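You operate a simulated robot arm through the tools that you are given. There is no shell and no other tool.

You run a simulated robot arm. Do the job below in one go: nothing can be reset, and whatever is moved stays where it is left.

JOB
Zero the counter and run the chain on 3 hooks at speed 2.
Fine: stop when the screen shows 3.

It is judged by the outcome, as a careful person would: the job done as asked, and still so three seconds after it is handed in. It fails if anything else is knocked over, pushed out of place, dropped, spilled or broken.

ROBOT AND FRAMES
A 7-joint arm with a three-finger gripper, fixed in place. Base frame: the origin is at the foot of the arm, x ahead of it, y to its left, z up. Units: m, degrees, N and s.
With the tool pointing down near the work surface it reaches from about 0.46 to 0.92 m from the base axis. Its first joint turns from -166.0 to 166.0 degrees. Payload 2.69 kg.
The TCP is the grasp point between the finger pads, 0.029 m short of the fingertips. In the tool frame z runs along the fingers and y along their closing line. The gripper opens to 0.12 m. The gripper's body begins 0.078 m behind the TCP.
Orientation is told as [roll, pitch, yaw] about the base's x, y, z axes, in that order, counted from this pose: with the fingers straight down and closing along the base's y, the tool's x points along the base's -x, its y along +y and its z along -z.

CONTROLS
- The arm moves only by the tool jog_arm. Its argument "plan" is text: rows parted by semicolons, each of 6 numbers parted by spaces: the shift along the tool's x, y, z in cm, then the turn, a rotation vector about the tool's x, y, z in degrees. In form: tx ty tz wx wy wz; .... A call has 1 to 20 rows; each row is the pose to reach, as a shift and turn from the pose commanded when the call began, along the tool's axes at that moment. "fingers" is the closure in counts, from 0 (fully open) to 255 (shut), set as the call begins (left out, the last holds). A row lasts 0.2 s, in which the tool goes at most 0.05 m and 8.6 degrees; a call with a longer step from one row to the next is refused whole, and so is a gripper value outside its range. Where a pose cannot be reached the arm comes as near as it can. A force on the tool above 40 N (or 10 N above the force at the start of the call, whichever is more), or a blocked arm, ends the call early, and 0.2 s more pass. The fingers move at their own pace and stop on an object; they squeeze with about 43 N. The grip force told is the motor's: it shows also when the fingers shut on nothing. Time passes only in rows, and 0.2 s behind the last, so rows that repeat a pose let the fingers close. It gives the time, the measured TCP pose, the force on the tool (base axes), the opening and the grip force at its end, in the units of the frame above (readings bear some noise), with the torque about the TCP (base axes, N m) and any sound that the robot's microphone picked up.
- Cameras (640 x 400 px; columns grow to the right, rows downward): "scene" is fixed at [0.219, -0.6508, 1.7353]; the picture's right is [0.82, -0.57, 0.00], its down [-0.29, -0.42, -0.86] and it looks along [0.49, 0.70, -0.51] (base axes); focal length 355 px, centre (320, 200). "wrist" rides on the gripper at [0.063, 0, -0.104] in the tool frame; the picture's right is [0.01, 1.00, 0.00], its down [-0.83, 0.00, -0.56] and it looks along [-0.56, 0.00, 0.83] (tool axes); focal length 275 px, centre (320, 200). There is no depth. A picture from a camera that has moved, and an enlarged one, comes with that camera's place and axes in the base frame and with its lens.
- get_image(camera): a new picture of that camera. No time passes.
- raise_lower(by): slides the trunk up (or, below 0, down) by that many m; the arm rides with it, the base frame stays. It gives what a move gives, with no picture.
- close_up(camera, box): a new picture of the part [left, top, right, bottom] of that camera's present view, enlarged. No time passes.
- finish_job(): hands the job in; it is judged then, once.

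Nothing tells you positions but the pictures and the camera data. Unless the task says otherwise, let go and move clear before handing in.

The tools are called after "Emit:" as name(argument=value, ...) on one line, values as JSON. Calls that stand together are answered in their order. jog_arm: Moves the arm, as the interface text tells. Its arguments: {"type":"object","properties":{"plan":{"type":"string"},"fingers":{"type":"number"}},"required":["plan"]} The other tools are called the same way: raise_lower (by) slides the trunk up or down; get_image (camera) takes a picture; close_up (camera, box) takes an enlarged picture of a part of a camera's view; finish_job () hands the job in.

At the start:

```text
t: 0.0
tool_pos: [0.3969, -0.1794, 1.4311]
orientation: [0.0, 0.0, 0.0]
ft_force: [-0.3, 0.3, -0.7]
ft_torque: [0.0, -0.01, 0.0]
width: 0.12
finger_force: 0.1
trunk travel left (down, up): [-0.5, 0.086]
```

scene: 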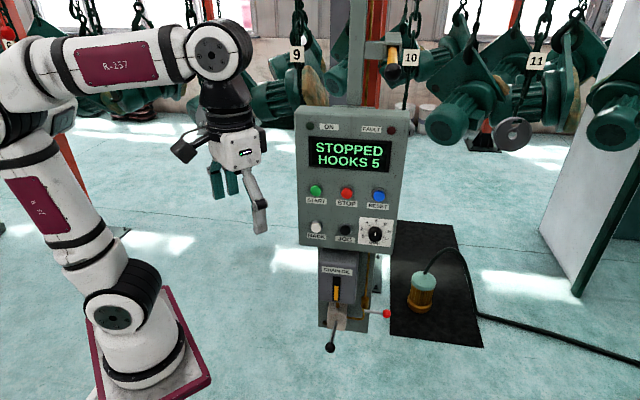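
wrist: 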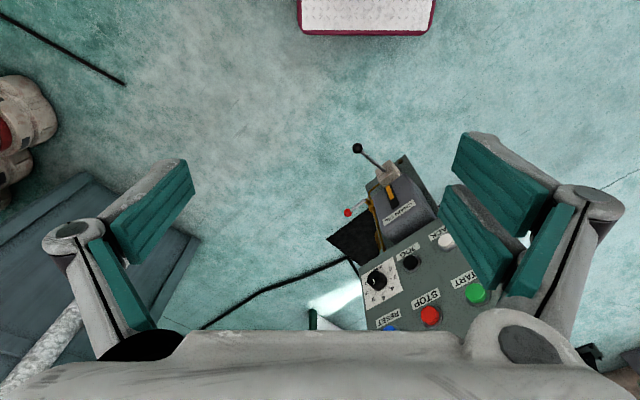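

The scene shows a control panel with a screen reading "STOPPED HOOKS 5", buttons START/STOP/RESET/BACK/JOG, a dial, and below a chain-oil lever. I'll take enlarged views to read the labels and work out positions.

Emit:
close_up(camera="scene", box=[280, 90, 420, 260])

Emit:
close_up(camera="scene", box=[290, 230, 450, 360])

Emit:
close_up(camera="scene", box=[340, 205, 410, 255])

Emit:
close_up(camera="wrist", box=[310, 130, 510, 340])

```text
2.35 times, centred on (350, 175) of scene
camera zoom: at [0.219, -0.6508, 1.7353], right [0.82, -0.57, 0.0], down [-0.29, -0.42, -0.86], along [0.49, 0.7, -0.51], focal length 835 px, centre (249, 259)
```

zoom: 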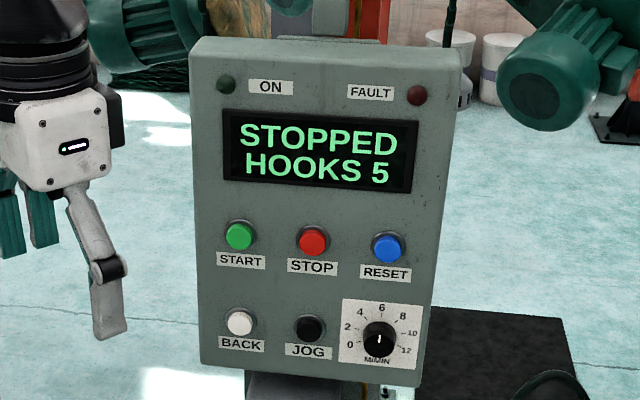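

```text
3.08 times, centred on (370, 295) of scene
camera zoom: at [0.219, -0.6508, 1.7353], right [0.82, -0.57, 0.0], down [-0.29, -0.42, -0.86], along [0.49, 0.7, -0.51], focal length 1092 px, centre (166, -92)
```

zoom: 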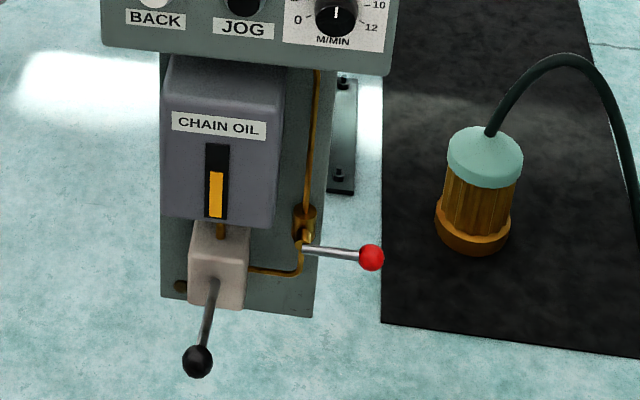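

```text
8.00 times, centred on (375, 230) of scene
camera zoom: at [0.219, -0.6508, 1.7353], right [0.82, -0.57, 0.0], down [-0.29, -0.42, -0.86], along [0.49, 0.7, -0.51], focal length 2839 px, centre (-120, -40)
```

zoom: 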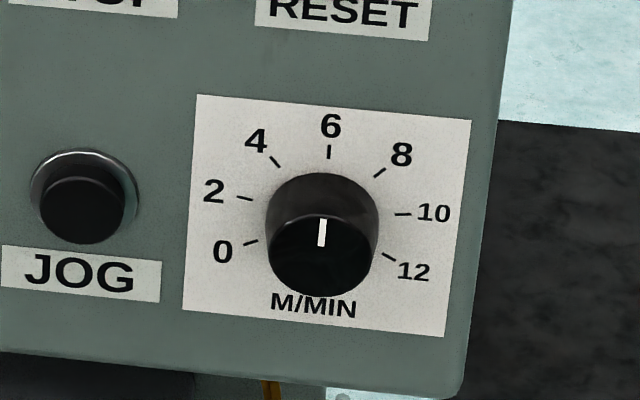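

```text
1.90 times, centred on (410, 235) of wrist
camera zoom: at [0.3345, -0.1799, 1.535], right [-0.01, 1.0, 0.0], down [0.83, 0.0, 0.56], along [0.56, 0.0, -0.83], focal length 524 px, centre (149, 133)
```

zoom: 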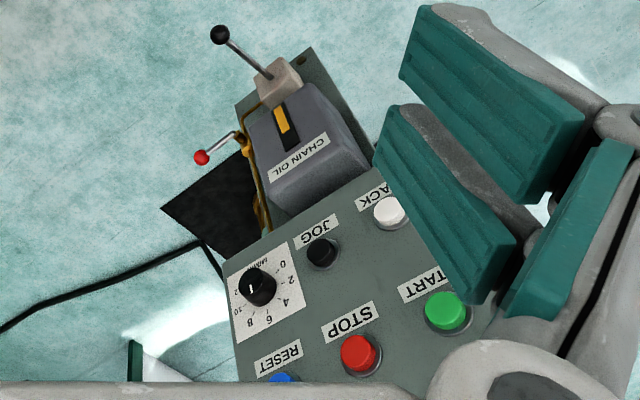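

The panel faces roughly back towards the camera at 45°. I put the buttons at about START [0.716, 0.079, 1.245], STOP [0.778, 0.016, 1.245], RESET [0.84, -0.047, 1.245] and the dial at [0.839, -0.051, 1.116], which points at 6. I'll start tilting the tool towards the panel, well clear of everything.

Emit:
jog_arm(plan="-1.71 0.39 1.43 -2.51 -6.06 -2.51; -3.43 0.77 2.86 -5.03 -12.11 -5.03; -5.14 1.16 4.29 -7.54 -18.17 -7.54; -6.86 1.54 5.71 -10.06 -24.23 -10.06; -8.57 1.93 7.14 -12.57 -30.29 -12.57; -10.29 2.31 8.57 -15.09 -36.34 -15.09; -12 2.7 10 -17.6 -42.4 -17.6")

Emit:
get_image(camera="scene")

Emit:
get_image(camera="wrist")

```text
t: 1.6
tool_pos: [0.5158, -0.1502, 1.3333]
orientation: [13.2, -44.3, 13.2]
ft_force: [-0.4, -0.1, 0.3]
ft_torque: [0.02, -0.02, -0.02]
width: 0.12
finger_force: 0.0
trunk travel left (down, up): [-0.5, 0.086]
```

```text
taken
```

scene: 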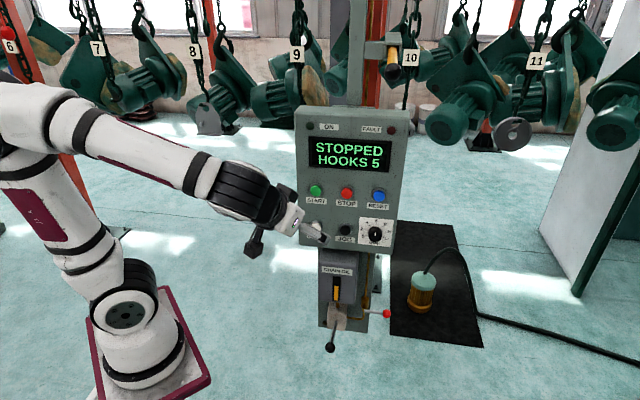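

```text
taken
camera wrist: at [0.4106, -0.2003, 1.3603], right [-0.38, 0.91, 0.16], down [0.24, -0.07, 0.97], along [0.89, 0.41, -0.19], focal length 275 px, centre (320, 200)
```

wrist: 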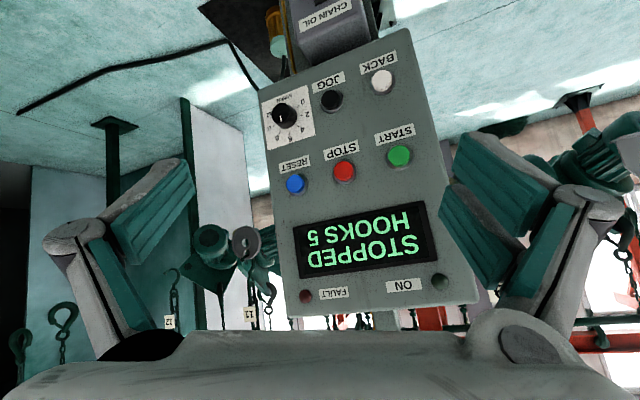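

The tilt went smoothly, and both cameras see the whole panel. I'll finish turning so the fingers point straight at the panel, about 0.2 m in front of it.

Emit:
jog_arm(plan="-0.24 -0.54 2.23 -2.51 -6.06 -2.51; -0.49 -1.09 4.46 -5.03 -12.11 -5.03; -0.73 -1.63 6.69 -7.54 -18.17 -7.54; -0.97 -2.17 8.91 -10.06 -24.23 -10.06; -1.21 -2.71 11.14 -12.57 -30.29 -12.57; -1.46 -3.26 13.37 -15.09 -36.34 -15.09; -1.7 -3.8 15.6 -17.6 -42.4 -17.6", fingers=255)

Emit:
get_image(camera="scene")

Emit:
get_image(camera="wrist")

```text
t: 3.2
tool_pos: [0.6367, -0.1227, 1.2274]
orientation: [-141.9, -89.9, -173.1]
ft_force: [-1.3, -0.3, 1.4]
ft_torque: [-0.02, 0.02, -0.04]
width: 0.0003
finger_force: 28.5
trunk travel left (down, up): [-0.5, 0.086]
```

```text
taken
```

scene: 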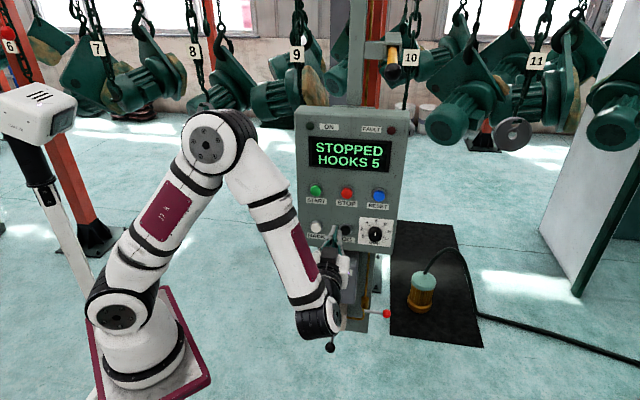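

```text
taken
camera wrist: at [0.5644, -0.1961, 1.1638], right [-0.71, 0.71, -0.01], down [-0.4, -0.39, 0.83], along [0.58, 0.59, 0.56], focal length 275 px, centre (320, 200)
```

wrist: 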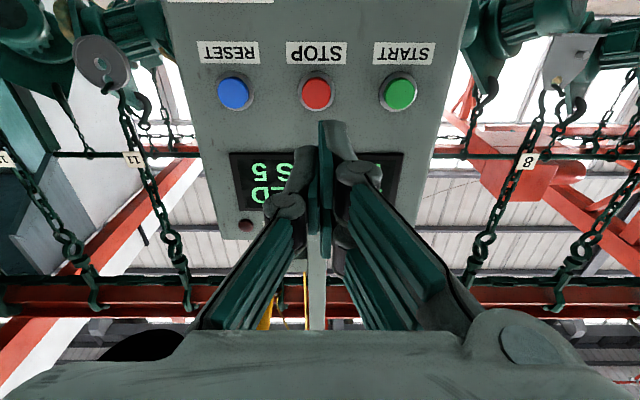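

The tool now points at the panel at TCP [0.637, -0.123, 1.227], with the camera underneath and its picture upside down. I'll take close-ups to fix the button positions and check the fingertips.

Emit:
close_up(camera="wrist", box=[190, 20, 450, 240])

Emit:
close_up(camera="scene", box=[290, 170, 410, 340])

```text
1.82 times, centred on (320, 130) of wrist
camera zoom: at [0.5644, -0.1961, 1.1638], right [-0.71, 0.71, -0.01], down [-0.4, -0.39, 0.83], along [0.58, 0.59, 0.56], focal length 500 px, centre (320, 327)
```

zoom: 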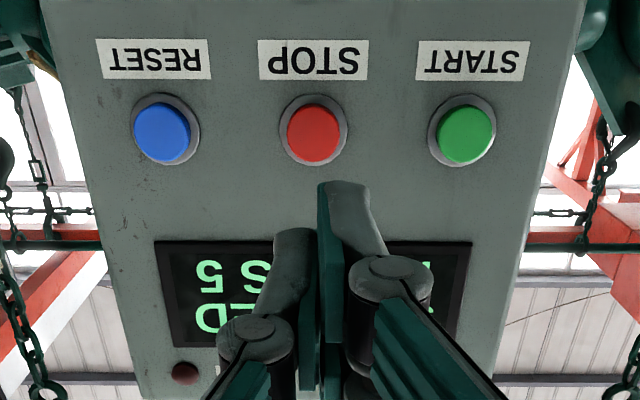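

```text
2.35 times, centred on (350, 255) of scene
camera zoom: at [0.219, -0.6508, 1.7353], right [0.82, -0.57, 0.0], down [-0.29, -0.42, -0.86], along [0.49, 0.7, -0.51], focal length 835 px, centre (249, 71)
```

zoom: 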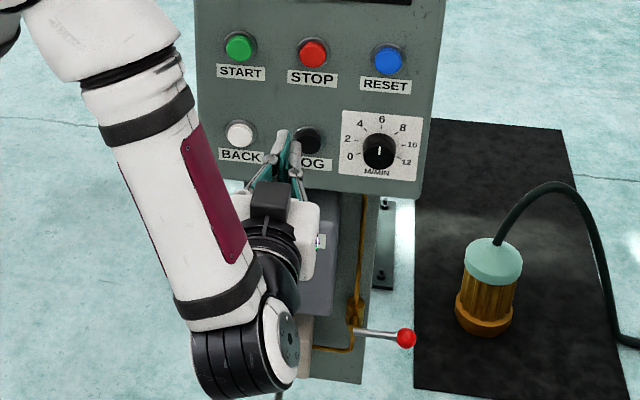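

One finger looks longer than the other in these views, so I'll zoom in on the fingertips to be sure of their shape before touching anything.

Emit:
close_up(camera="wrist", box=[265, 105, 385, 245])

Emit:
close_up(camera="scene", box=[315, 215, 365, 265])

```text
2.86 times, centred on (325, 175) of wrist
camera zoom: at [0.5644, -0.1961, 1.1638], right [-0.71, 0.71, -0.01], down [-0.4, -0.39, 0.83], along [0.58, 0.59, 0.56], focal length 786 px, centre (306, 271)
```

zoom: 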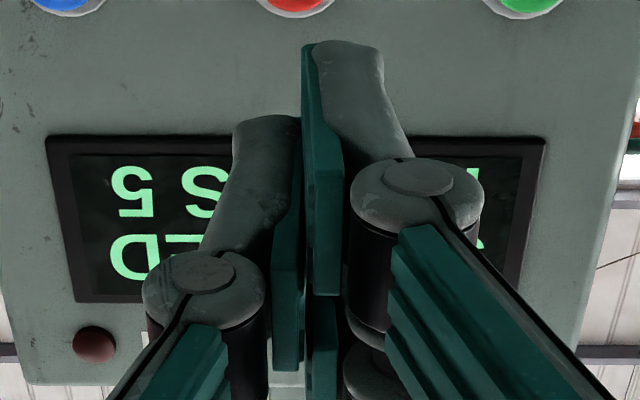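

```text
8.00 times, centred on (340, 240) of scene
camera zoom: at [0.219, -0.6508, 1.7353], right [0.82, -0.57, 0.0], down [-0.29, -0.42, -0.86], along [0.49, 0.7, -0.51], focal length 2839 px, centre (160, -120)
```

zoom: 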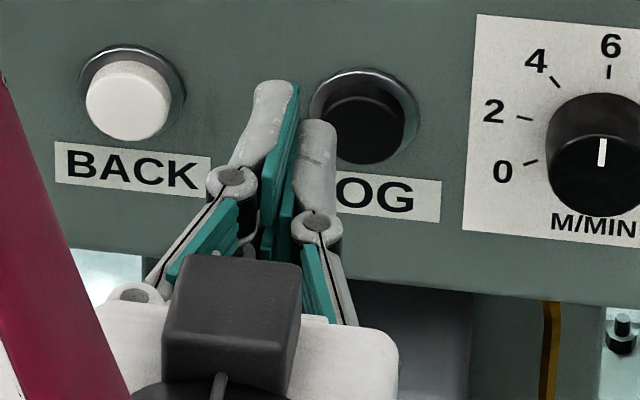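

The gripper turns out to have a pair of fingers on one side and a single finger on the other, all with tips about 0.029 m past the TCP. I'll do the speed dial first, so next I open the fingers partway and hover about 0.1 m in front of it to refine its position.

Emit:
jog_arm(plan="1.6 -1.15 0.83 0 0 0; 3.2 -2.3 1.66 0 0 0; 4.8 -3.45 2.5 0 0 0; 6.4 -4.6 3.33 0 0 0; 8 -5.75 4.16 0 0 0; 9.6 -6.9 5 0 0 0; 11.2 -8.05 5.8 0 0 0; 12.7 -9.2 6.65 0 0 0; 12.7 -9.2 6.65 0 0 0", fingers=90)

Emit:
get_image(camera="wrist")

Emit:
get_image(camera="scene")

```text
t: 5.2
tool_pos: [0.7476, -0.1444, 1.1011]
orientation: [27.6, -89.9, 17.4]
ft_force: [-0.3, -0.9, 0.6]
ft_torque: [0.0, -0.03, -0.02]
width: 0.0775
finger_force: 0.0
trunk travel left (down, up): [-0.5, 0.086]
```

```text
taken
camera wrist: at [0.6762, -0.218, 1.0368], right [-0.71, 0.71, 0.0], down [-0.39, -0.39, 0.83], along [0.59, 0.59, 0.55], focal length 275 px, centre (320, 200)
```

wrist: 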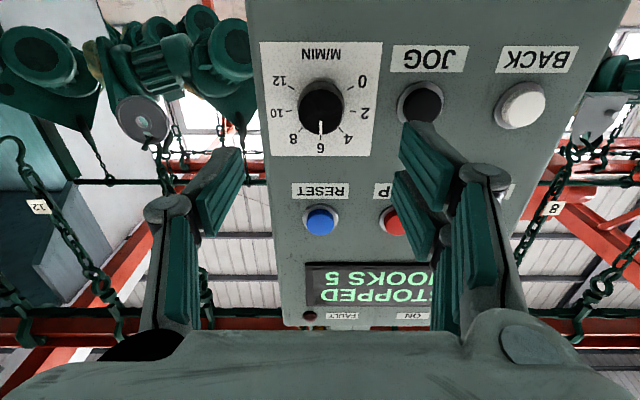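

```text
taken
```

scene: 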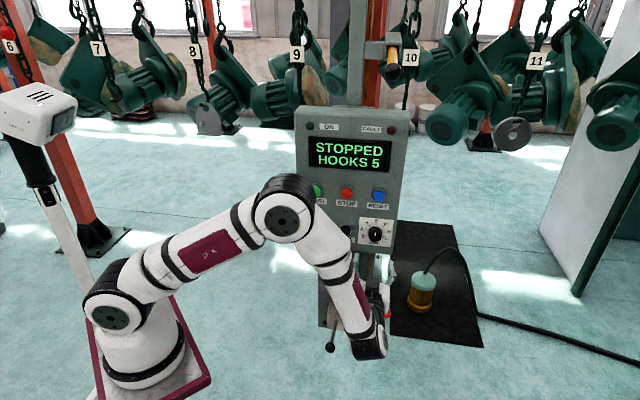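

The wrist picture shows the dial nearly centred and the pointer at 6. I'll zoom in to measure it precisely.

Emit:
close_up(camera="wrist", box=[250, 30, 400, 180])

Emit:
close_up(camera="scene", box=[340, 205, 410, 255])

```text
2.67 times, centred on (325, 105) of wrist
camera zoom: at [0.6762, -0.218, 1.0368], right [-0.71, 0.71, 0.0], down [-0.39, -0.39, 0.83], along [0.59, 0.59, 0.55], focal length 734 px, centre (307, 453)
```

zoom: 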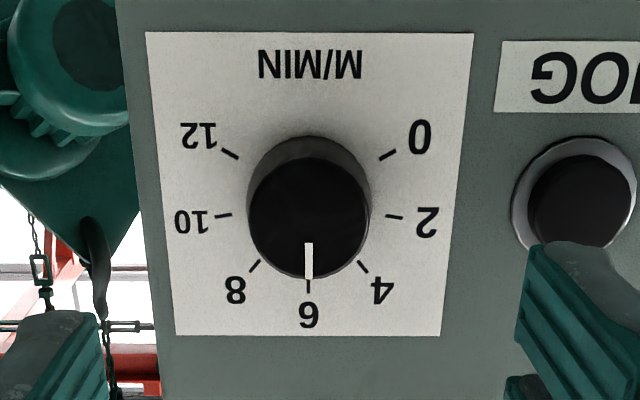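

```text
8.00 times, centred on (375, 230) of scene
camera zoom: at [0.219, -0.6508, 1.7353], right [0.82, -0.57, 0.0], down [-0.29, -0.42, -0.86], along [0.49, 0.7, -0.51], focal length 2839 px, centre (-120, -40)
```

zoom: 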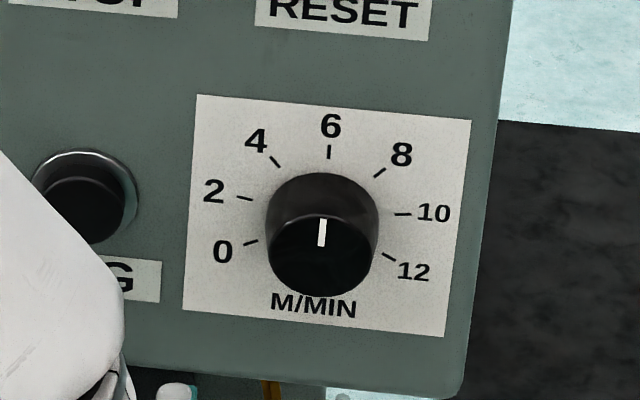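

I put the knob axis at about 1 mm right of and 4 mm above the tool axis, with the panel face about 0.15 m ahead. A step of 2 on the dial is 40°, so going from 6 to 2 is 80° counter-clockwise. I'll pre-twist the tool +40° so the turn stays centred.

Emit:
jog_arm(plan="-0.1 -0.02 0 0 0 8; -0.2 -0.04 0 0 0 16; -0.3 -0.06 0 0 0 24; -0.4 -0.08 0 0 0 32; -0.4 -0.1 0 0 0 40; -0.4 -0.1 0 0 0 40", fingers=112)

Emit:
get_image(camera="wrist")

Emit:
get_image(camera="scene")

```text
t: 6.6
tool_pos: [0.7498, -0.1432, 1.1043]
orientation: [89.9, -49.8, -44.8]
ft_force: [0.0, -1.3, -0.1]
ft_torque: [0.01, -0.01, 0.01]
width: 0.0674
finger_force: 0.0
trunk travel left (down, up): [-0.5, 0.086]
```

```text
taken
camera wrist: at [0.6494, -0.1899, 1.0563], right [-0.54, 0.54, 0.64], down [-0.01, -0.77, 0.64], along [0.84, 0.34, 0.43], focal length 275 px, centre (320, 200)
```

wrist: 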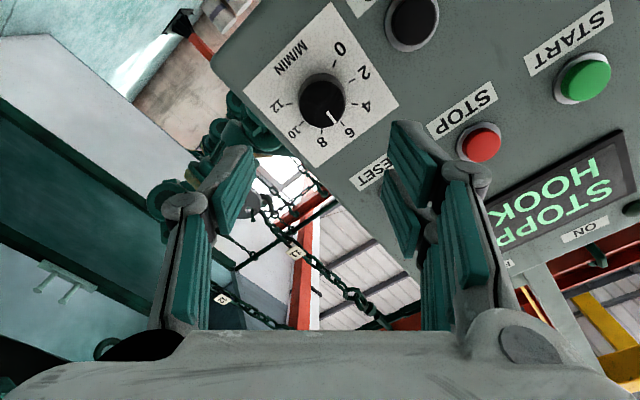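

```text
taken
```

scene: 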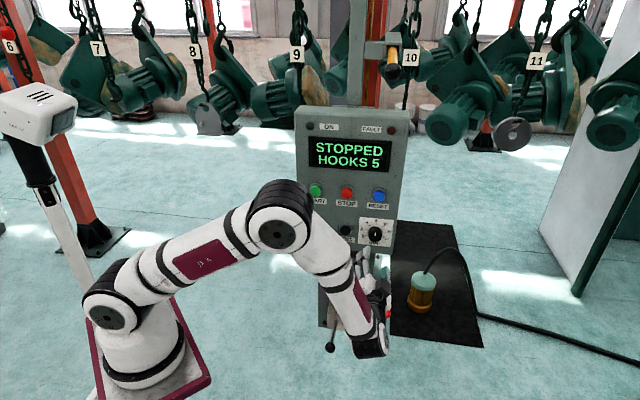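

The twist worked and the tool axis is on the knob to within a millimetre or so. I'll advance until the fingertips are just at the knob's front and check.

Emit:
jog_arm(plan="0 0 2 0 0 0; 0 0 4 0 0 0; 0 0 6 0 0 0; 0 0 7.5 0 0 0; 0 0 8.5 0 0 0; 0 0 8.5 0 0 0")

Emit:
get_image(camera="wrist")

Emit:
close_up(camera="scene", box=[330, 190, 420, 270])

```text
t: 8.0
tool_pos: [0.8117, -0.0834, 1.1039]
orientation: [89.9, -49.8, -44.9]
ft_force: [-0.2, -0.4, 0.7]
ft_torque: [0.0, -0.02, 0.0]
width: 0.0671
finger_force: 0.2
trunk travel left (down, up): [-0.5, 0.086]
```

```text
taken
camera wrist: at [0.7108, -0.1294, 1.0544], right [-0.54, 0.54, 0.64], down [-0.02, -0.77, 0.64], along [0.84, 0.34, 0.43], focal length 275 px, centre (320, 200)
```

wrist: 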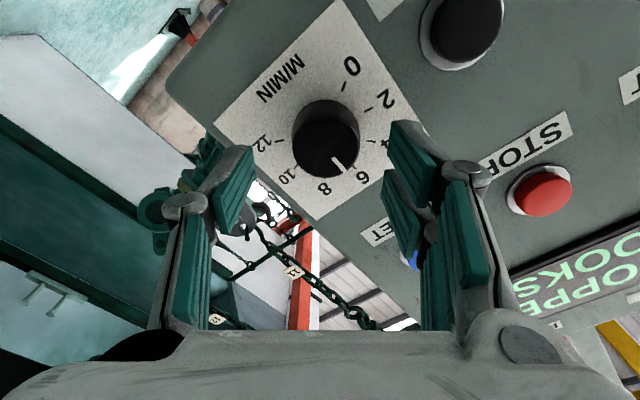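

```text
5.00 times, centred on (375, 230) of scene
camera zoom: at [0.219, -0.6508, 1.7353], right [0.82, -0.57, 0.0], down [-0.29, -0.42, -0.86], along [0.49, 0.7, -0.51], focal length 1774 px, centre (45, 50)
```

zoom: 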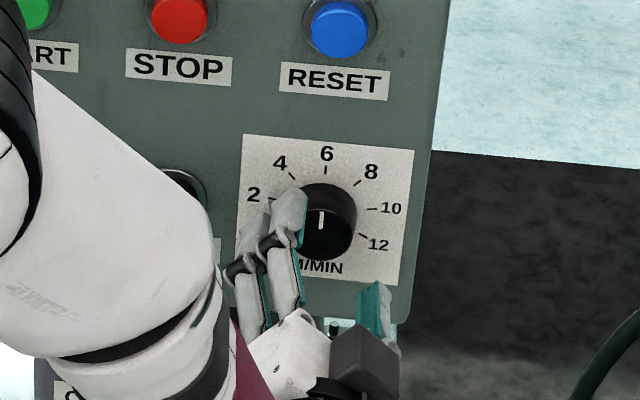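

I'm close to the knob, and I'd like a more accurate depth and centring before sliding the fingers around it.

Emit:
close_up(camera="wrist", box=[190, 0, 450, 260])

Emit:
close_up(camera="scene", box=[365, 215, 405, 255])

```text
1.54 times, centred on (320, 130) of wrist
camera zoom: at [0.7108, -0.1294, 1.0544], right [-0.54, 0.54, 0.64], down [-0.02, -0.77, 0.64], along [0.84, 0.34, 0.43], focal length 424 px, centre (320, 308)
```

zoom: 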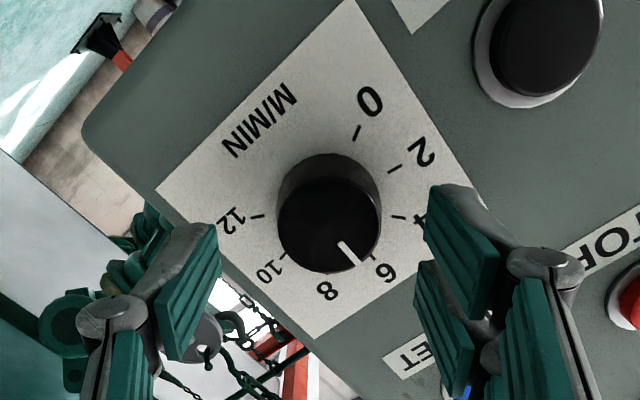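

```text
10.00 times, centred on (385, 235) of scene
camera zoom: at [0.219, -0.6508, 1.7353], right [0.82, -0.57, 0.0], down [-0.29, -0.42, -0.86], along [0.49, 0.7, -0.51], focal length 3549 px, centre (-330, -150)
```

zoom: 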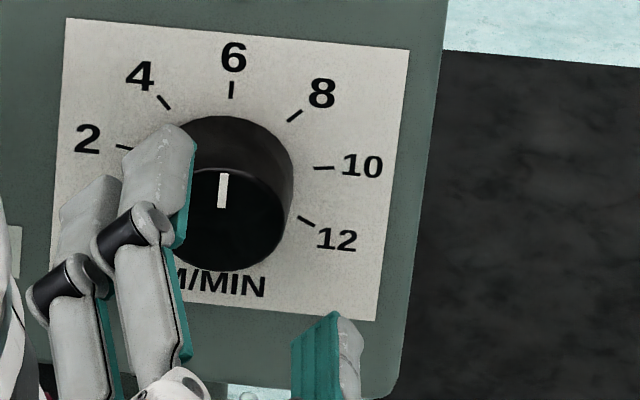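

The knob is about 40 mm across with its front roughly 23 mm ahead of the fingertips, and the tool is about 2 mm low. I'll correct that and slide the fingers slowly over the knob, where a touch would stop the move.

Emit:
jog_arm(plan="-0.2 0.12 0.8 0 0 0; -0.2 0.12 1.6 0 0 0; -0.2 0.12 2.2 0 0 0; -0.2 0.12 2.7 0 0 0; -0.2 0.12 3.1 0 0 0; -0.2 0.12 3.4 0 0 0; -0.2 0.12 3.6 0 0 0; -0.2 0.12 3.6 0 0 0")

Emit:
get_image(camera="wrist")

Emit:
close_up(camera="scene", box=[360, 205, 410, 255])

```text
t: 9.8
tool_pos: [0.8344, -0.0586, 1.1073]
orientation: [90.0, -49.9, -44.8]
ft_force: [0.5, 0.1, 0.3]
ft_torque: [0.01, -0.03, -0.04]
width: 0.0671
finger_force: 0.1
trunk travel left (down, up): [-0.5, 0.086]
```

```text
taken
camera wrist: at [0.7345, -0.1041, 1.0577], right [-0.54, 0.54, 0.64], down [-0.02, -0.77, 0.64], along [0.84, 0.34, 0.43], focal length 275 px, centre (320, 200)
```

wrist: 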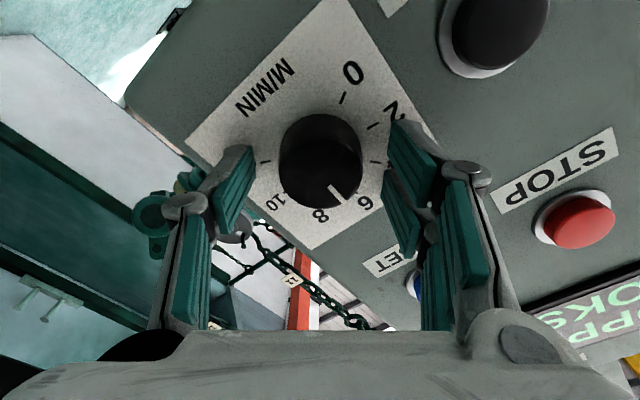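

```text
8.00 times, centred on (385, 230) of scene
camera zoom: at [0.219, -0.6508, 1.7353], right [0.82, -0.57, 0.0], down [-0.29, -0.42, -0.86], along [0.49, 0.7, -0.51], focal length 2839 px, centre (-200, -40)
```

zoom: 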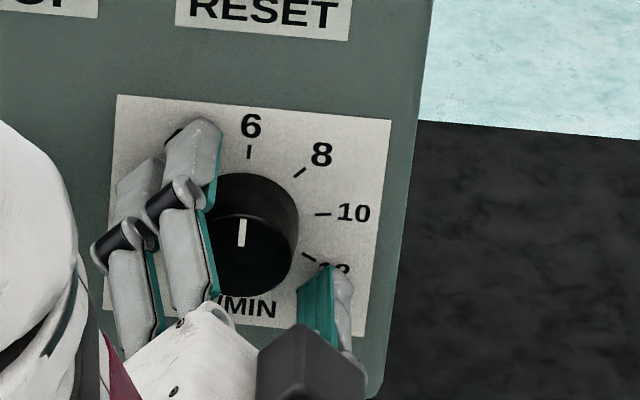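

The fingers are around the knob with no contact and about 12 mm of overlap. I'll go 4 mm deeper, then close on the knob.

Emit:
jog_arm(plan="0.1 0.05 0.2 0 0 0; 0.1 0.05 0.4 0 0 0; 0.1 0.05 0.4 0 0 0")

Emit:
close_up(camera="wrist", box=[190, 60, 450, 260])

```text
t: 10.6
tool_pos: [0.8384, -0.0541, 1.1068]
orientation: [89.8, -49.9, -44.8]
ft_force: [1.3, 0.3, 0.5]
ft_torque: [0.01, -0.01, 0.02]
width: 0.0674
finger_force: 0.1
trunk travel left (down, up): [-0.5, 0.086]
```

```text
2.00 times, centred on (320, 160) of wrist
camera zoom: at [0.7374, -0.1004, 1.0573], right [-0.54, 0.54, 0.64], down [-0.02, -0.77, 0.64], along [0.84, 0.34, 0.43], focal length 551 px, centre (320, 280)
```

zoom: 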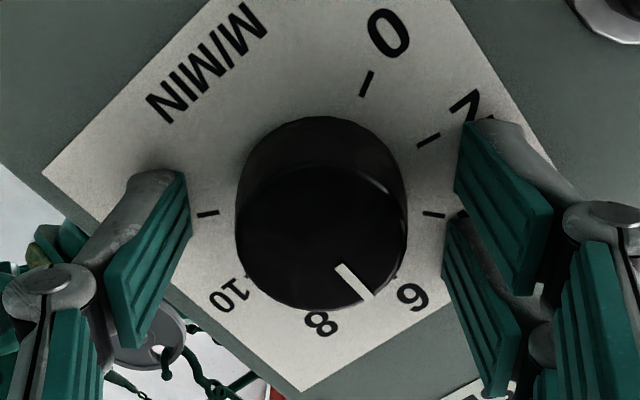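

The knob sits centred between the pads. I'll close the fingers on it.

Emit:
jog_arm(plan="0 0 0 0 0 0; 0 0 0 0 0 0; 0 0 0 0 0 0; 0 0 0 0 0 0", fingers=255)

Emit:
close_up(camera="wrist", box=[190, 60, 450, 260])

```text
t: 11.6
tool_pos: [0.8365, -0.0557, 1.1074]
orientation: [90.0, -49.9, -44.9]
ft_force: [-21.8, -13.9, 4.1]
ft_torque: [0.04, 0.03, 0.42]
width: 0.0409
finger_force: 44.9
trunk travel left (down, up): [-0.5, 0.086]
```

```text
2.00 times, centred on (320, 160) of wrist
camera zoom: at [0.7359, -0.1019, 1.0578], right [-0.54, 0.54, 0.64], down [-0.02, -0.77, 0.64], along [0.84, 0.34, 0.43], focal length 551 px, centre (320, 280)
```

zoom: 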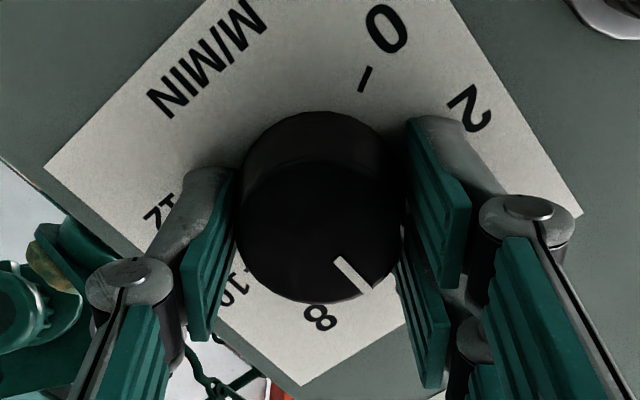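

The grip holds the 40 mm knob, but the tips are leaning on the panel with about 25 N. I'll relax that by easing the commanded pose back before turning.

Emit:
jog_arm(plan="0 0 -0.15 0 0 0; 0 0 -0.28 0 0 0; 0 0 -0.28 0 0 0")

```text
t: 12.4
tool_pos: [0.8361, -0.0559, 1.1076]
orientation: [89.9, -49.9, -44.9]
ft_force: [0.5, -2.8, -1.7]
ft_torque: [0.39, -0.38, -0.8]
width: 0.0408
finger_force: 45.6
trunk travel left (down, up): [-0.5, 0.086]
```

The force is now near zero. I'll turn the knob counter-clockwise, first 40°, and check the pointer.

Emit:
jog_arm(plan="0 0 0 0 0 -4; 0 0 0 0 0 -8; 0 0 0 0 0 -12; 0 0 0 0 0 -16; 0 0 0 0 0 -20; 0 0 0 0 0 -24; 0 0 0 0 0 -28; 0 0 0 0 0 -32; 0 0 0 0 0 -36; 0 0 0 0 0 -40; 0 0 0 0 0 -40")

Emit:
close_up(camera="wrist", box=[190, 60, 450, 260])

Emit:
close_up(camera="scene", box=[350, 205, 410, 255])

```text
t: 14.8
tool_pos: [0.8348, -0.0547, 1.107]
orientation: [-116.0, -90.0, 161.0]
ft_force: [13.3, 8.6, 11.7]
ft_torque: [0.96, -0.93, 0.01]
width: 0.0409
finger_force: 44.9
trunk travel left (down, up): [-0.5, 0.086]
```

```text
2.00 times, centred on (320, 160) of wrist
camera zoom: at [0.7637, -0.1297, 1.0436], right [-0.71, 0.71, -0.01], down [-0.4, -0.39, 0.83], along [0.58, 0.59, 0.56], focal length 551 px, centre (320, 280)
```

zoom: 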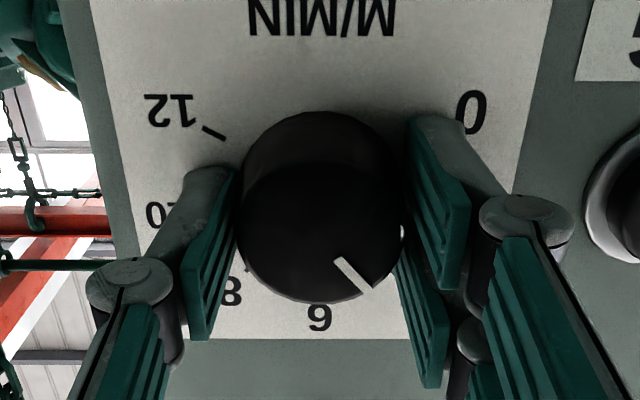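

```text
8.00 times, centred on (380, 230) of scene
camera zoom: at [0.219, -0.6508, 1.7353], right [0.82, -0.57, 0.0], down [-0.29, -0.42, -0.86], along [0.49, 0.7, -0.51], focal length 2839 px, centre (-160, -40)
```

zoom: 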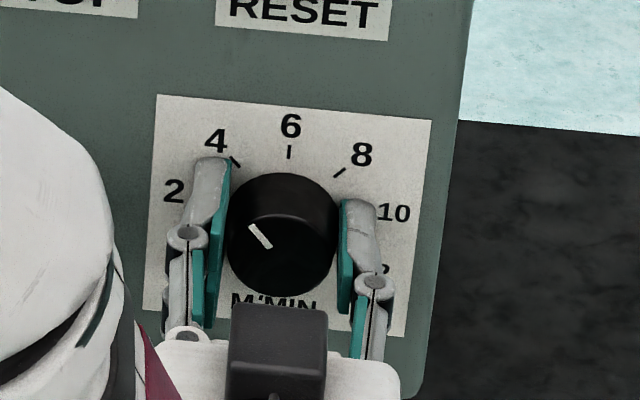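

The pointer followed to 4. I'll turn the remaining 40° with a tiny correction to relieve the side load.

Emit:
jog_arm(plan="-0.05 0 0.05 0 0 -4; -0.1 0 0.1 0 0 -8; -0.1 0 0.1 0 0 -12; -0.1 0 0.1 0 0 -16; -0.1 0 0.1 0 0 -20; -0.1 0 0.1 0 0 -24; -0.1 0 0.1 0 0 -28; -0.1 0 0.1 0 0 -32; -0.1 0 0.1 0 0 -36; -0.1 0 0.1 0 0 -40; -0.1 0 0.1 0 0 -40")

Emit:
close_up(camera="wrist", box=[190, 60, 450, 260])

Emit:
close_up(camera="scene", box=[350, 205, 410, 255])

```text
t: 17.2
tool_pos: [0.8353, -0.0539, 1.1083]
orientation: [-89.5, -50.0, 134.8]
ft_force: [-39.5, 9.8, -3.5]
ft_torque: [-0.49, 0.57, 0.81]
width: 0.0412
finger_force: 45.2
trunk travel left (down, up): [-0.5, 0.086]
```

```text
2.00 times, centred on (320, 160) of wrist
camera zoom: at [0.7911, -0.1572, 1.0588], right [-0.54, 0.54, -0.64], down [-0.77, -0.02, 0.64], along [0.33, 0.84, 0.42], focal length 551 px, centre (320, 280)
```

zoom: 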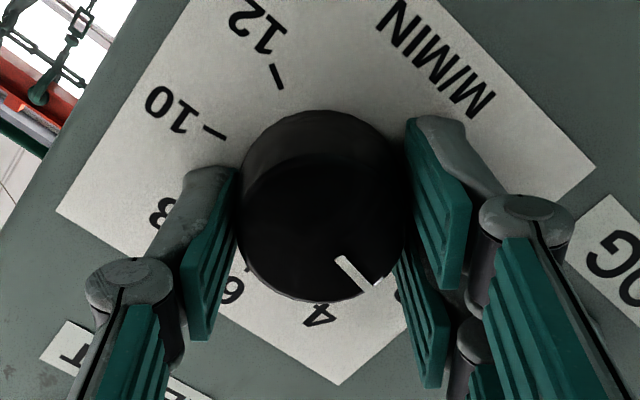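

```text
8.00 times, centred on (380, 230) of scene
camera zoom: at [0.219, -0.6508, 1.7353], right [0.82, -0.57, 0.0], down [-0.29, -0.42, -0.86], along [0.49, 0.7, -0.51], focal length 2839 px, centre (-160, -40)
```

zoom: 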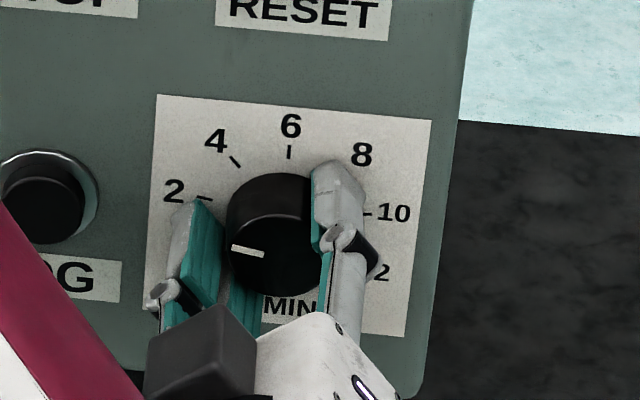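

The pointer now sits at 2, but there's about 35 N of side load. I'll ease that off before letting go so the knob isn't jerked.

Emit:
jog_arm(plan="-0.1 0.12 -0.1 0 0 0; -0.19 0.23 -0.2 0 0 0; -0.19 0.23 -0.2 0 0 0")

```text
t: 18.0
tool_pos: [0.8339, -0.0541, 1.1071]
orientation: [-89.4, -50.3, 134.5]
ft_force: [-12.2, 13.1, -14.5]
ft_torque: [0.32, -0.23, 1.03]
width: 0.0406
finger_force: 44.7
trunk travel left (down, up): [-0.5, 0.086]
```

Emit:
jog_arm(plan="0 0.1 0 0 0 0; 0 0.18 0 0 0 0; 0 0.18 0 0 0 0")

Emit:
close_up(camera="scene", box=[350, 205, 410, 255])

```text
t: 18.8
tool_pos: [0.8346, -0.0537, 1.1083]
orientation: [-89.6, -50.1, 134.7]
ft_force: [-10.8, 13.6, -9.1]
ft_torque: [-0.83, 0.93, -0.22]
width: 0.0412
finger_force: 45.2
trunk travel left (down, up): [-0.5, 0.086]
```

```text
8.00 times, centred on (380, 230) of scene
camera zoom: at [0.219, -0.6508, 1.7353], right [0.82, -0.57, 0.0], down [-0.29, -0.42, -0.86], along [0.49, 0.7, -0.51], focal length 2839 px, centre (-160, -40)
```

zoom: 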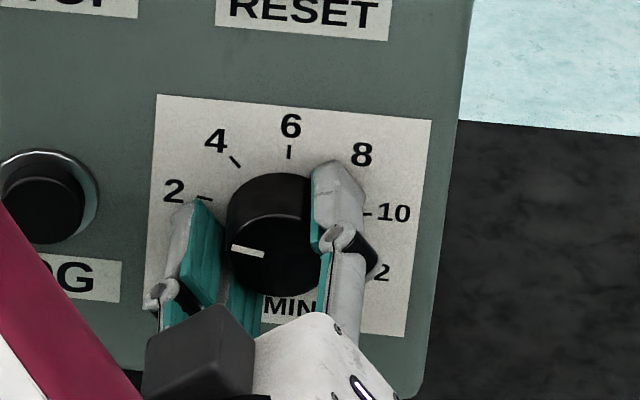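

The load is modest now and the pointer still reads 2. I'll open the fingers to release the knob.

Emit:
jog_arm(plan="0 0 0 0 0 0; 0 0 0 0 0 0; 0 0 0 0 0 0", fingers=112)

Emit:
close_up(camera="wrist", box=[190, 60, 450, 260])

Emit:
close_up(camera="scene", box=[350, 205, 410, 255])

```text
t: 19.6
tool_pos: [0.8349, -0.0543, 1.1074]
orientation: [-89.6, -50.1, 134.8]
ft_force: [0.0, 0.5, -0.6]
ft_torque: [0.0, 0.01, 0.0]
width: 0.0674
finger_force: 0.0
trunk travel left (down, up): [-0.5, 0.086]
```

```text
2.00 times, centred on (320, 160) of wrist
camera zoom: at [0.7908, -0.1575, 1.0589], right [-0.54, 0.54, -0.64], down [-0.77, -0.01, 0.64], along [0.34, 0.84, 0.42], focal length 551 px, centre (320, 280)
```

zoom: 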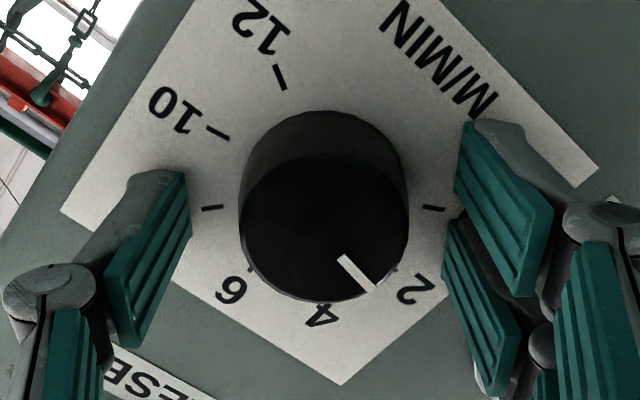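

```text
8.00 times, centred on (380, 230) of scene
camera zoom: at [0.219, -0.6508, 1.7353], right [0.82, -0.57, 0.0], down [-0.29, -0.42, -0.86], along [0.49, 0.7, -0.51], focal length 2839 px, centre (-160, -40)
```

zoom: 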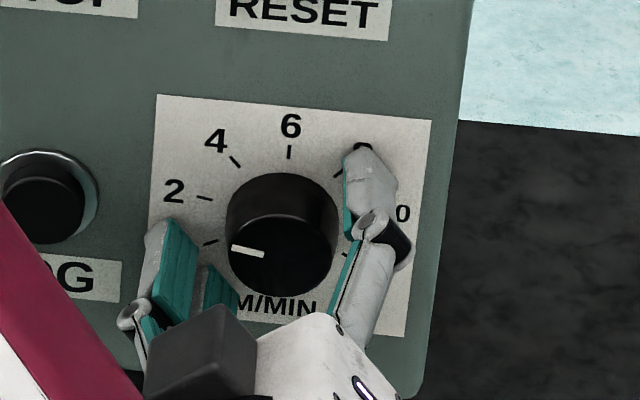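

The knob is released and the pointer lines up with the 2 tick. I'll back straight off 10 cm, then untwist, close the fingers and rise in front of RESET.

Emit:
jog_arm(plan="0 0 -1.5 0 0 0; 0 0 -3.5 0 0 0; 0 0 -6 0 0 0; 0 0 -8.5 0 0 0; 0 0 -10 0 0 0; 0 0 -10 0 0 0")

Emit:
jog_arm(plan="-1.15 -1.01 0 0 0 5; -2.3 -2.02 0 0 0 10; -3.45 -3.04 0 0 0 15; -4.6 -4.05 0 0 0 20; -5.75 -5.06 0 0 0 25; -6.9 -6.07 0 0 0 30; -8.05 -7.09 0 0 0 35; -9.2 -8.1 0 0 0 40; -9.2 -8.1 0 0 0 40", fingers=255)

Emit:
get_image(camera="wrist")

Emit:
get_image(camera="scene")

```text
t: 21.0
tool_pos: [0.8312, -0.1285, 1.127]
orientation: [-89.9, -50.1, 134.8]
ft_force: [-0.9, 0.0, 0.2]
ft_torque: [0.0, 0.0, -0.03]
width: 0.0671
finger_force: 0.1
out of reach, approached as far as the arm can: row 1, 2, 3, 4, 5, 6
trunk travel left (down, up): [-0.5, 0.086]
```

```text
t: 23.0
tool_pos: [0.8365, -0.1321, 1.2533]
orientation: [54.5, -89.9, -9.5]
ft_force: [0.2, -0.9, -0.5]
ft_torque: [-0.03, -0.03, -0.01]
width: 0.0
finger_force: 29.2
trunk travel left (down, up): [-0.5, 0.086]
```

```text
taken
camera wrist: at [0.7636, -0.2062, 1.189], right [-0.71, 0.71, 0.0], down [-0.39, -0.39, 0.83], along [0.59, 0.59, 0.55], focal length 275 px, centre (320, 200)
```

wrist: 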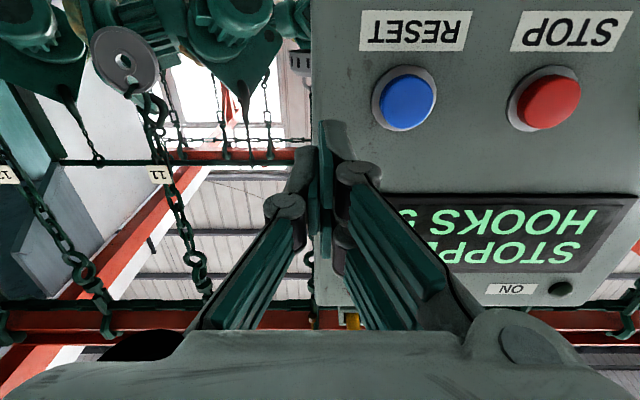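

```text
taken
```

scene: 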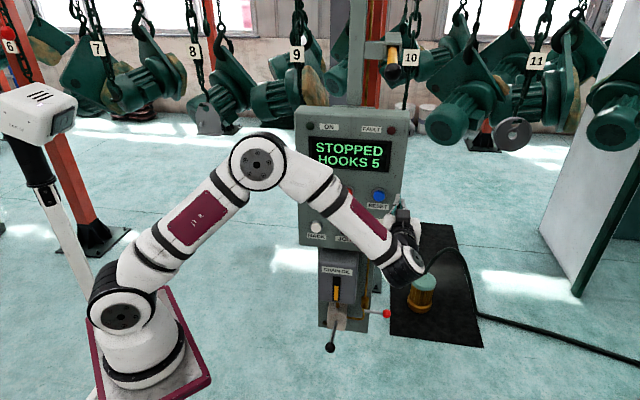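

The retreat drifted sideways because part of that pose was out of reach, so I need to confirm the dial wasn't disturbed before going on.

Emit:
close_up(camera="scene", box=[330, 175, 420, 255])

Emit:
close_up(camera="wrist", box=[300, 0, 640, 240])

```text
5.00 times, centred on (375, 215) of scene
camera zoom: at [0.219, -0.6508, 1.7353], right [0.82, -0.57, 0.0], down [-0.29, -0.42, -0.86], along [0.49, 0.7, -0.51], focal length 1774 px, centre (45, 125)
```

zoom: 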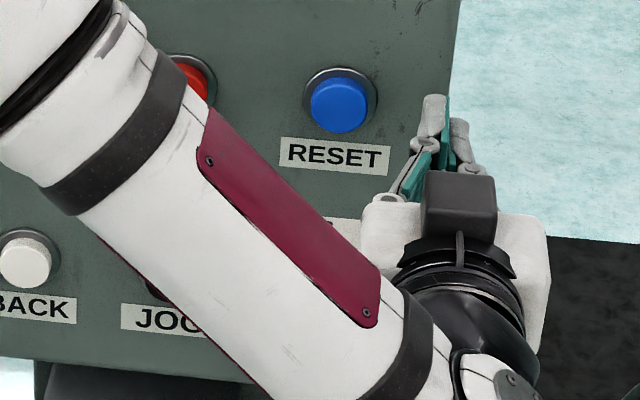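

```text
1.67 times, centred on (470, 120) of wrist
camera zoom: at [0.7636, -0.2062, 1.189], right [-0.71, 0.71, 0.0], down [-0.39, -0.39, 0.83], along [0.59, 0.59, 0.55], focal length 459 px, centre (70, 333)
```

zoom: 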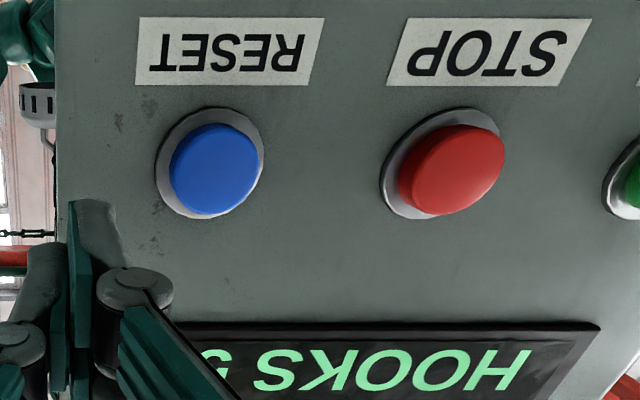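

RESET's cap is centred near u-right 0.630, height 1.236, about 5.5 cm left of and 1.7 cm below the tool. I'll move there with standoff, and re-check the dial.

Emit:
jog_arm(plan="0.43 1.4 -0.5 0 0 0; 0.87 2.75 -1 0 0 0; 1.3 4.1 -1.4 0 0 0; 1.73 5.5 -1.8 0 0 0; 1.73 5.5 -1.8 0 0 0")

Emit:
get_image(camera="wrist")

Emit:
close_up(camera="scene", box=[330, 175, 420, 255])

```text
t: 24.2
tool_pos: [0.7845, -0.1045, 1.2336]
orientation: [28.9, -89.8, 16.0]
ft_force: [0.0, -0.1, -0.5]
ft_torque: [-0.01, -0.01, 0.06]
width: 0.0
finger_force: 28.4
trunk travel left (down, up): [-0.5, 0.086]
```

```text
taken
camera wrist: at [0.712, -0.1786, 1.1701], right [-0.71, 0.71, 0.0], down [-0.39, -0.39, 0.83], along [0.59, 0.59, 0.55], focal length 275 px, centre (320, 200)
```

wrist: 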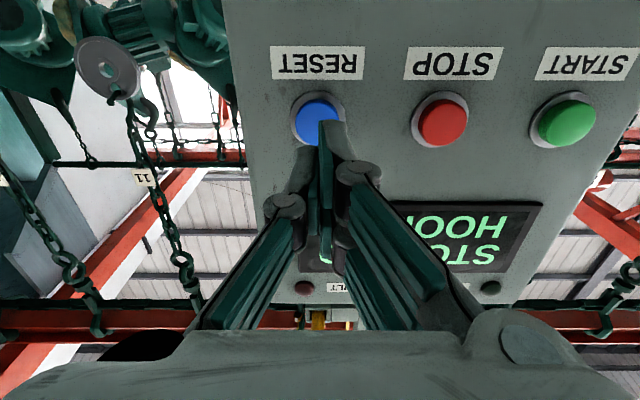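

```text
5.00 times, centred on (375, 215) of scene
camera zoom: at [0.219, -0.6508, 1.7353], right [0.82, -0.57, 0.0], down [-0.29, -0.42, -0.86], along [0.49, 0.7, -0.51], focal length 1774 px, centre (45, 125)
```

zoom: 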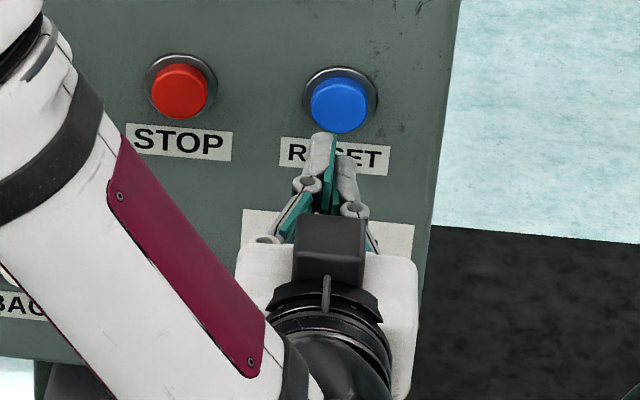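

The fingertips are in line with RESET to within 2 mm. I'll correct that and advance gently to press it.

Emit:
jog_arm(plan="-0.1 -0.1 1.5 0 0 0; -0.15 -0.2 3 0 0 0; -0.15 -0.2 4.5 0 0 0; -0.15 -0.2 5.3 0 0 0; -0.15 -0.2 5.7 0 0 0; -0.15 -0.2 6 0 0 0; -0.15 -0.2 6.3 0 0 0; -0.15 -0.2 6.6 0 0 0; -0.15 -0.2 6.8 0 0 0")

Emit:
get_image(camera="scene")

Emit:
get_image(camera="wrist")

```text
t: 26.2
tool_pos: [0.8321, -0.0593, 1.236]
orientation: [33.4, -89.9, 11.6]
ft_force: [-8.8, -5.1, 0.6]
ft_torque: [0.02, -0.01, 0.06]
width: 0.0058
finger_force: 28.3
trunk travel left (down, up): [-0.5, 0.086]
heard: click
```

```text
taken
```

scene: 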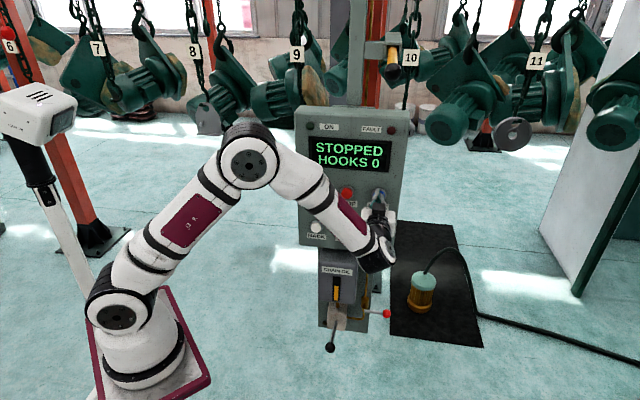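

```text
taken
camera wrist: at [0.76, -0.1338, 1.172], right [-0.71, 0.71, 0.0], down [-0.39, -0.39, 0.83], along [0.59, 0.59, 0.56], focal length 275 px, centre (320, 200)
```

wrist: 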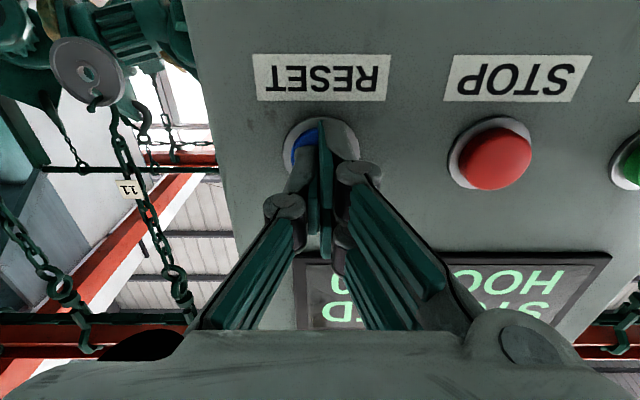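

RESET clicked and the screen now reads HOOKS 0. I'll back off and verify the dial before starting.

Emit:
jog_arm(plan="0 0 -1.5 0 0 0; 0 0 -3.5 0 0 0; 0 0 -5.5 0 0 0; 0 0 -6.8 0 0 0; 0 2 -7.5 0 0 0; -1 5 -7.5 0 0 0; -2 8 -7.5 0 0 0; -2 8 -7.5 0 0 0")

Emit:
get_image(camera="scene")

Emit:
close_up(camera="scene", box=[350, 205, 410, 255])

Emit:
get_image(camera="wrist")

```text
t: 28.0
tool_pos: [0.7211, -0.0543, 1.2563]
orientation: [31.4, -89.8, 13.8]
ft_force: [-0.5, -0.6, -0.2]
ft_torque: [-0.01, -0.03, 0.01]
width: 0.0001
finger_force: 28.8
trunk travel left (down, up): [-0.5, 0.086]
```

```text
taken
```

scene: 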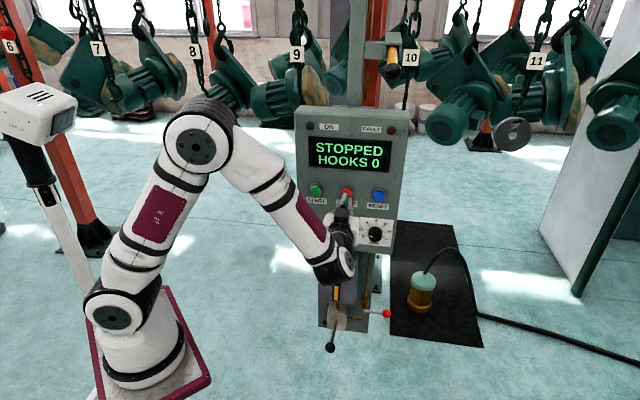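

```text
8.00 times, centred on (380, 230) of scene
camera zoom: at [0.219, -0.6508, 1.7353], right [0.82, -0.57, 0.0], down [-0.29, -0.42, -0.86], along [0.49, 0.7, -0.51], focal length 2839 px, centre (-160, -40)
```

zoom: 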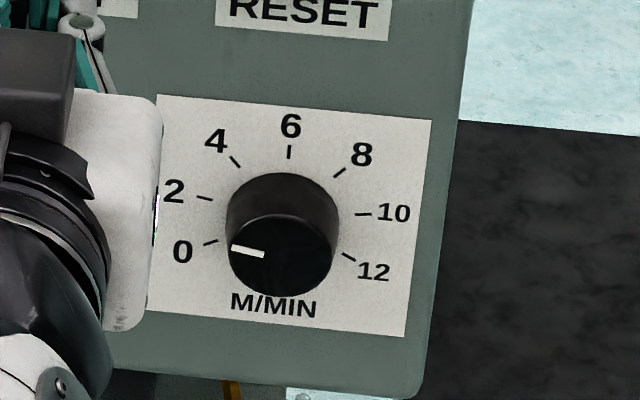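

```text
taken
camera wrist: at [0.649, -0.1284, 1.1929], right [-0.71, 0.71, 0.0], down [-0.39, -0.39, 0.83], along [0.59, 0.59, 0.55], focal length 275 px, centre (320, 200)
```

wrist: 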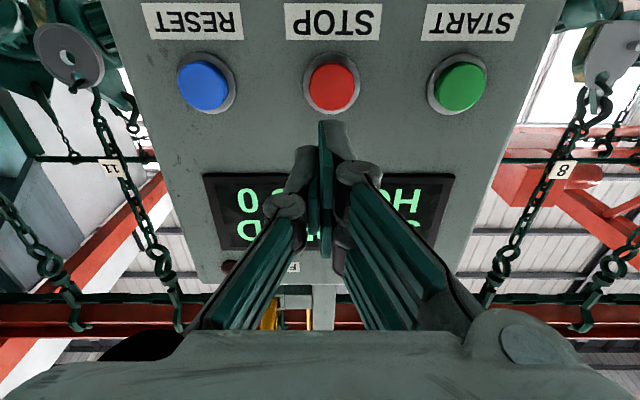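

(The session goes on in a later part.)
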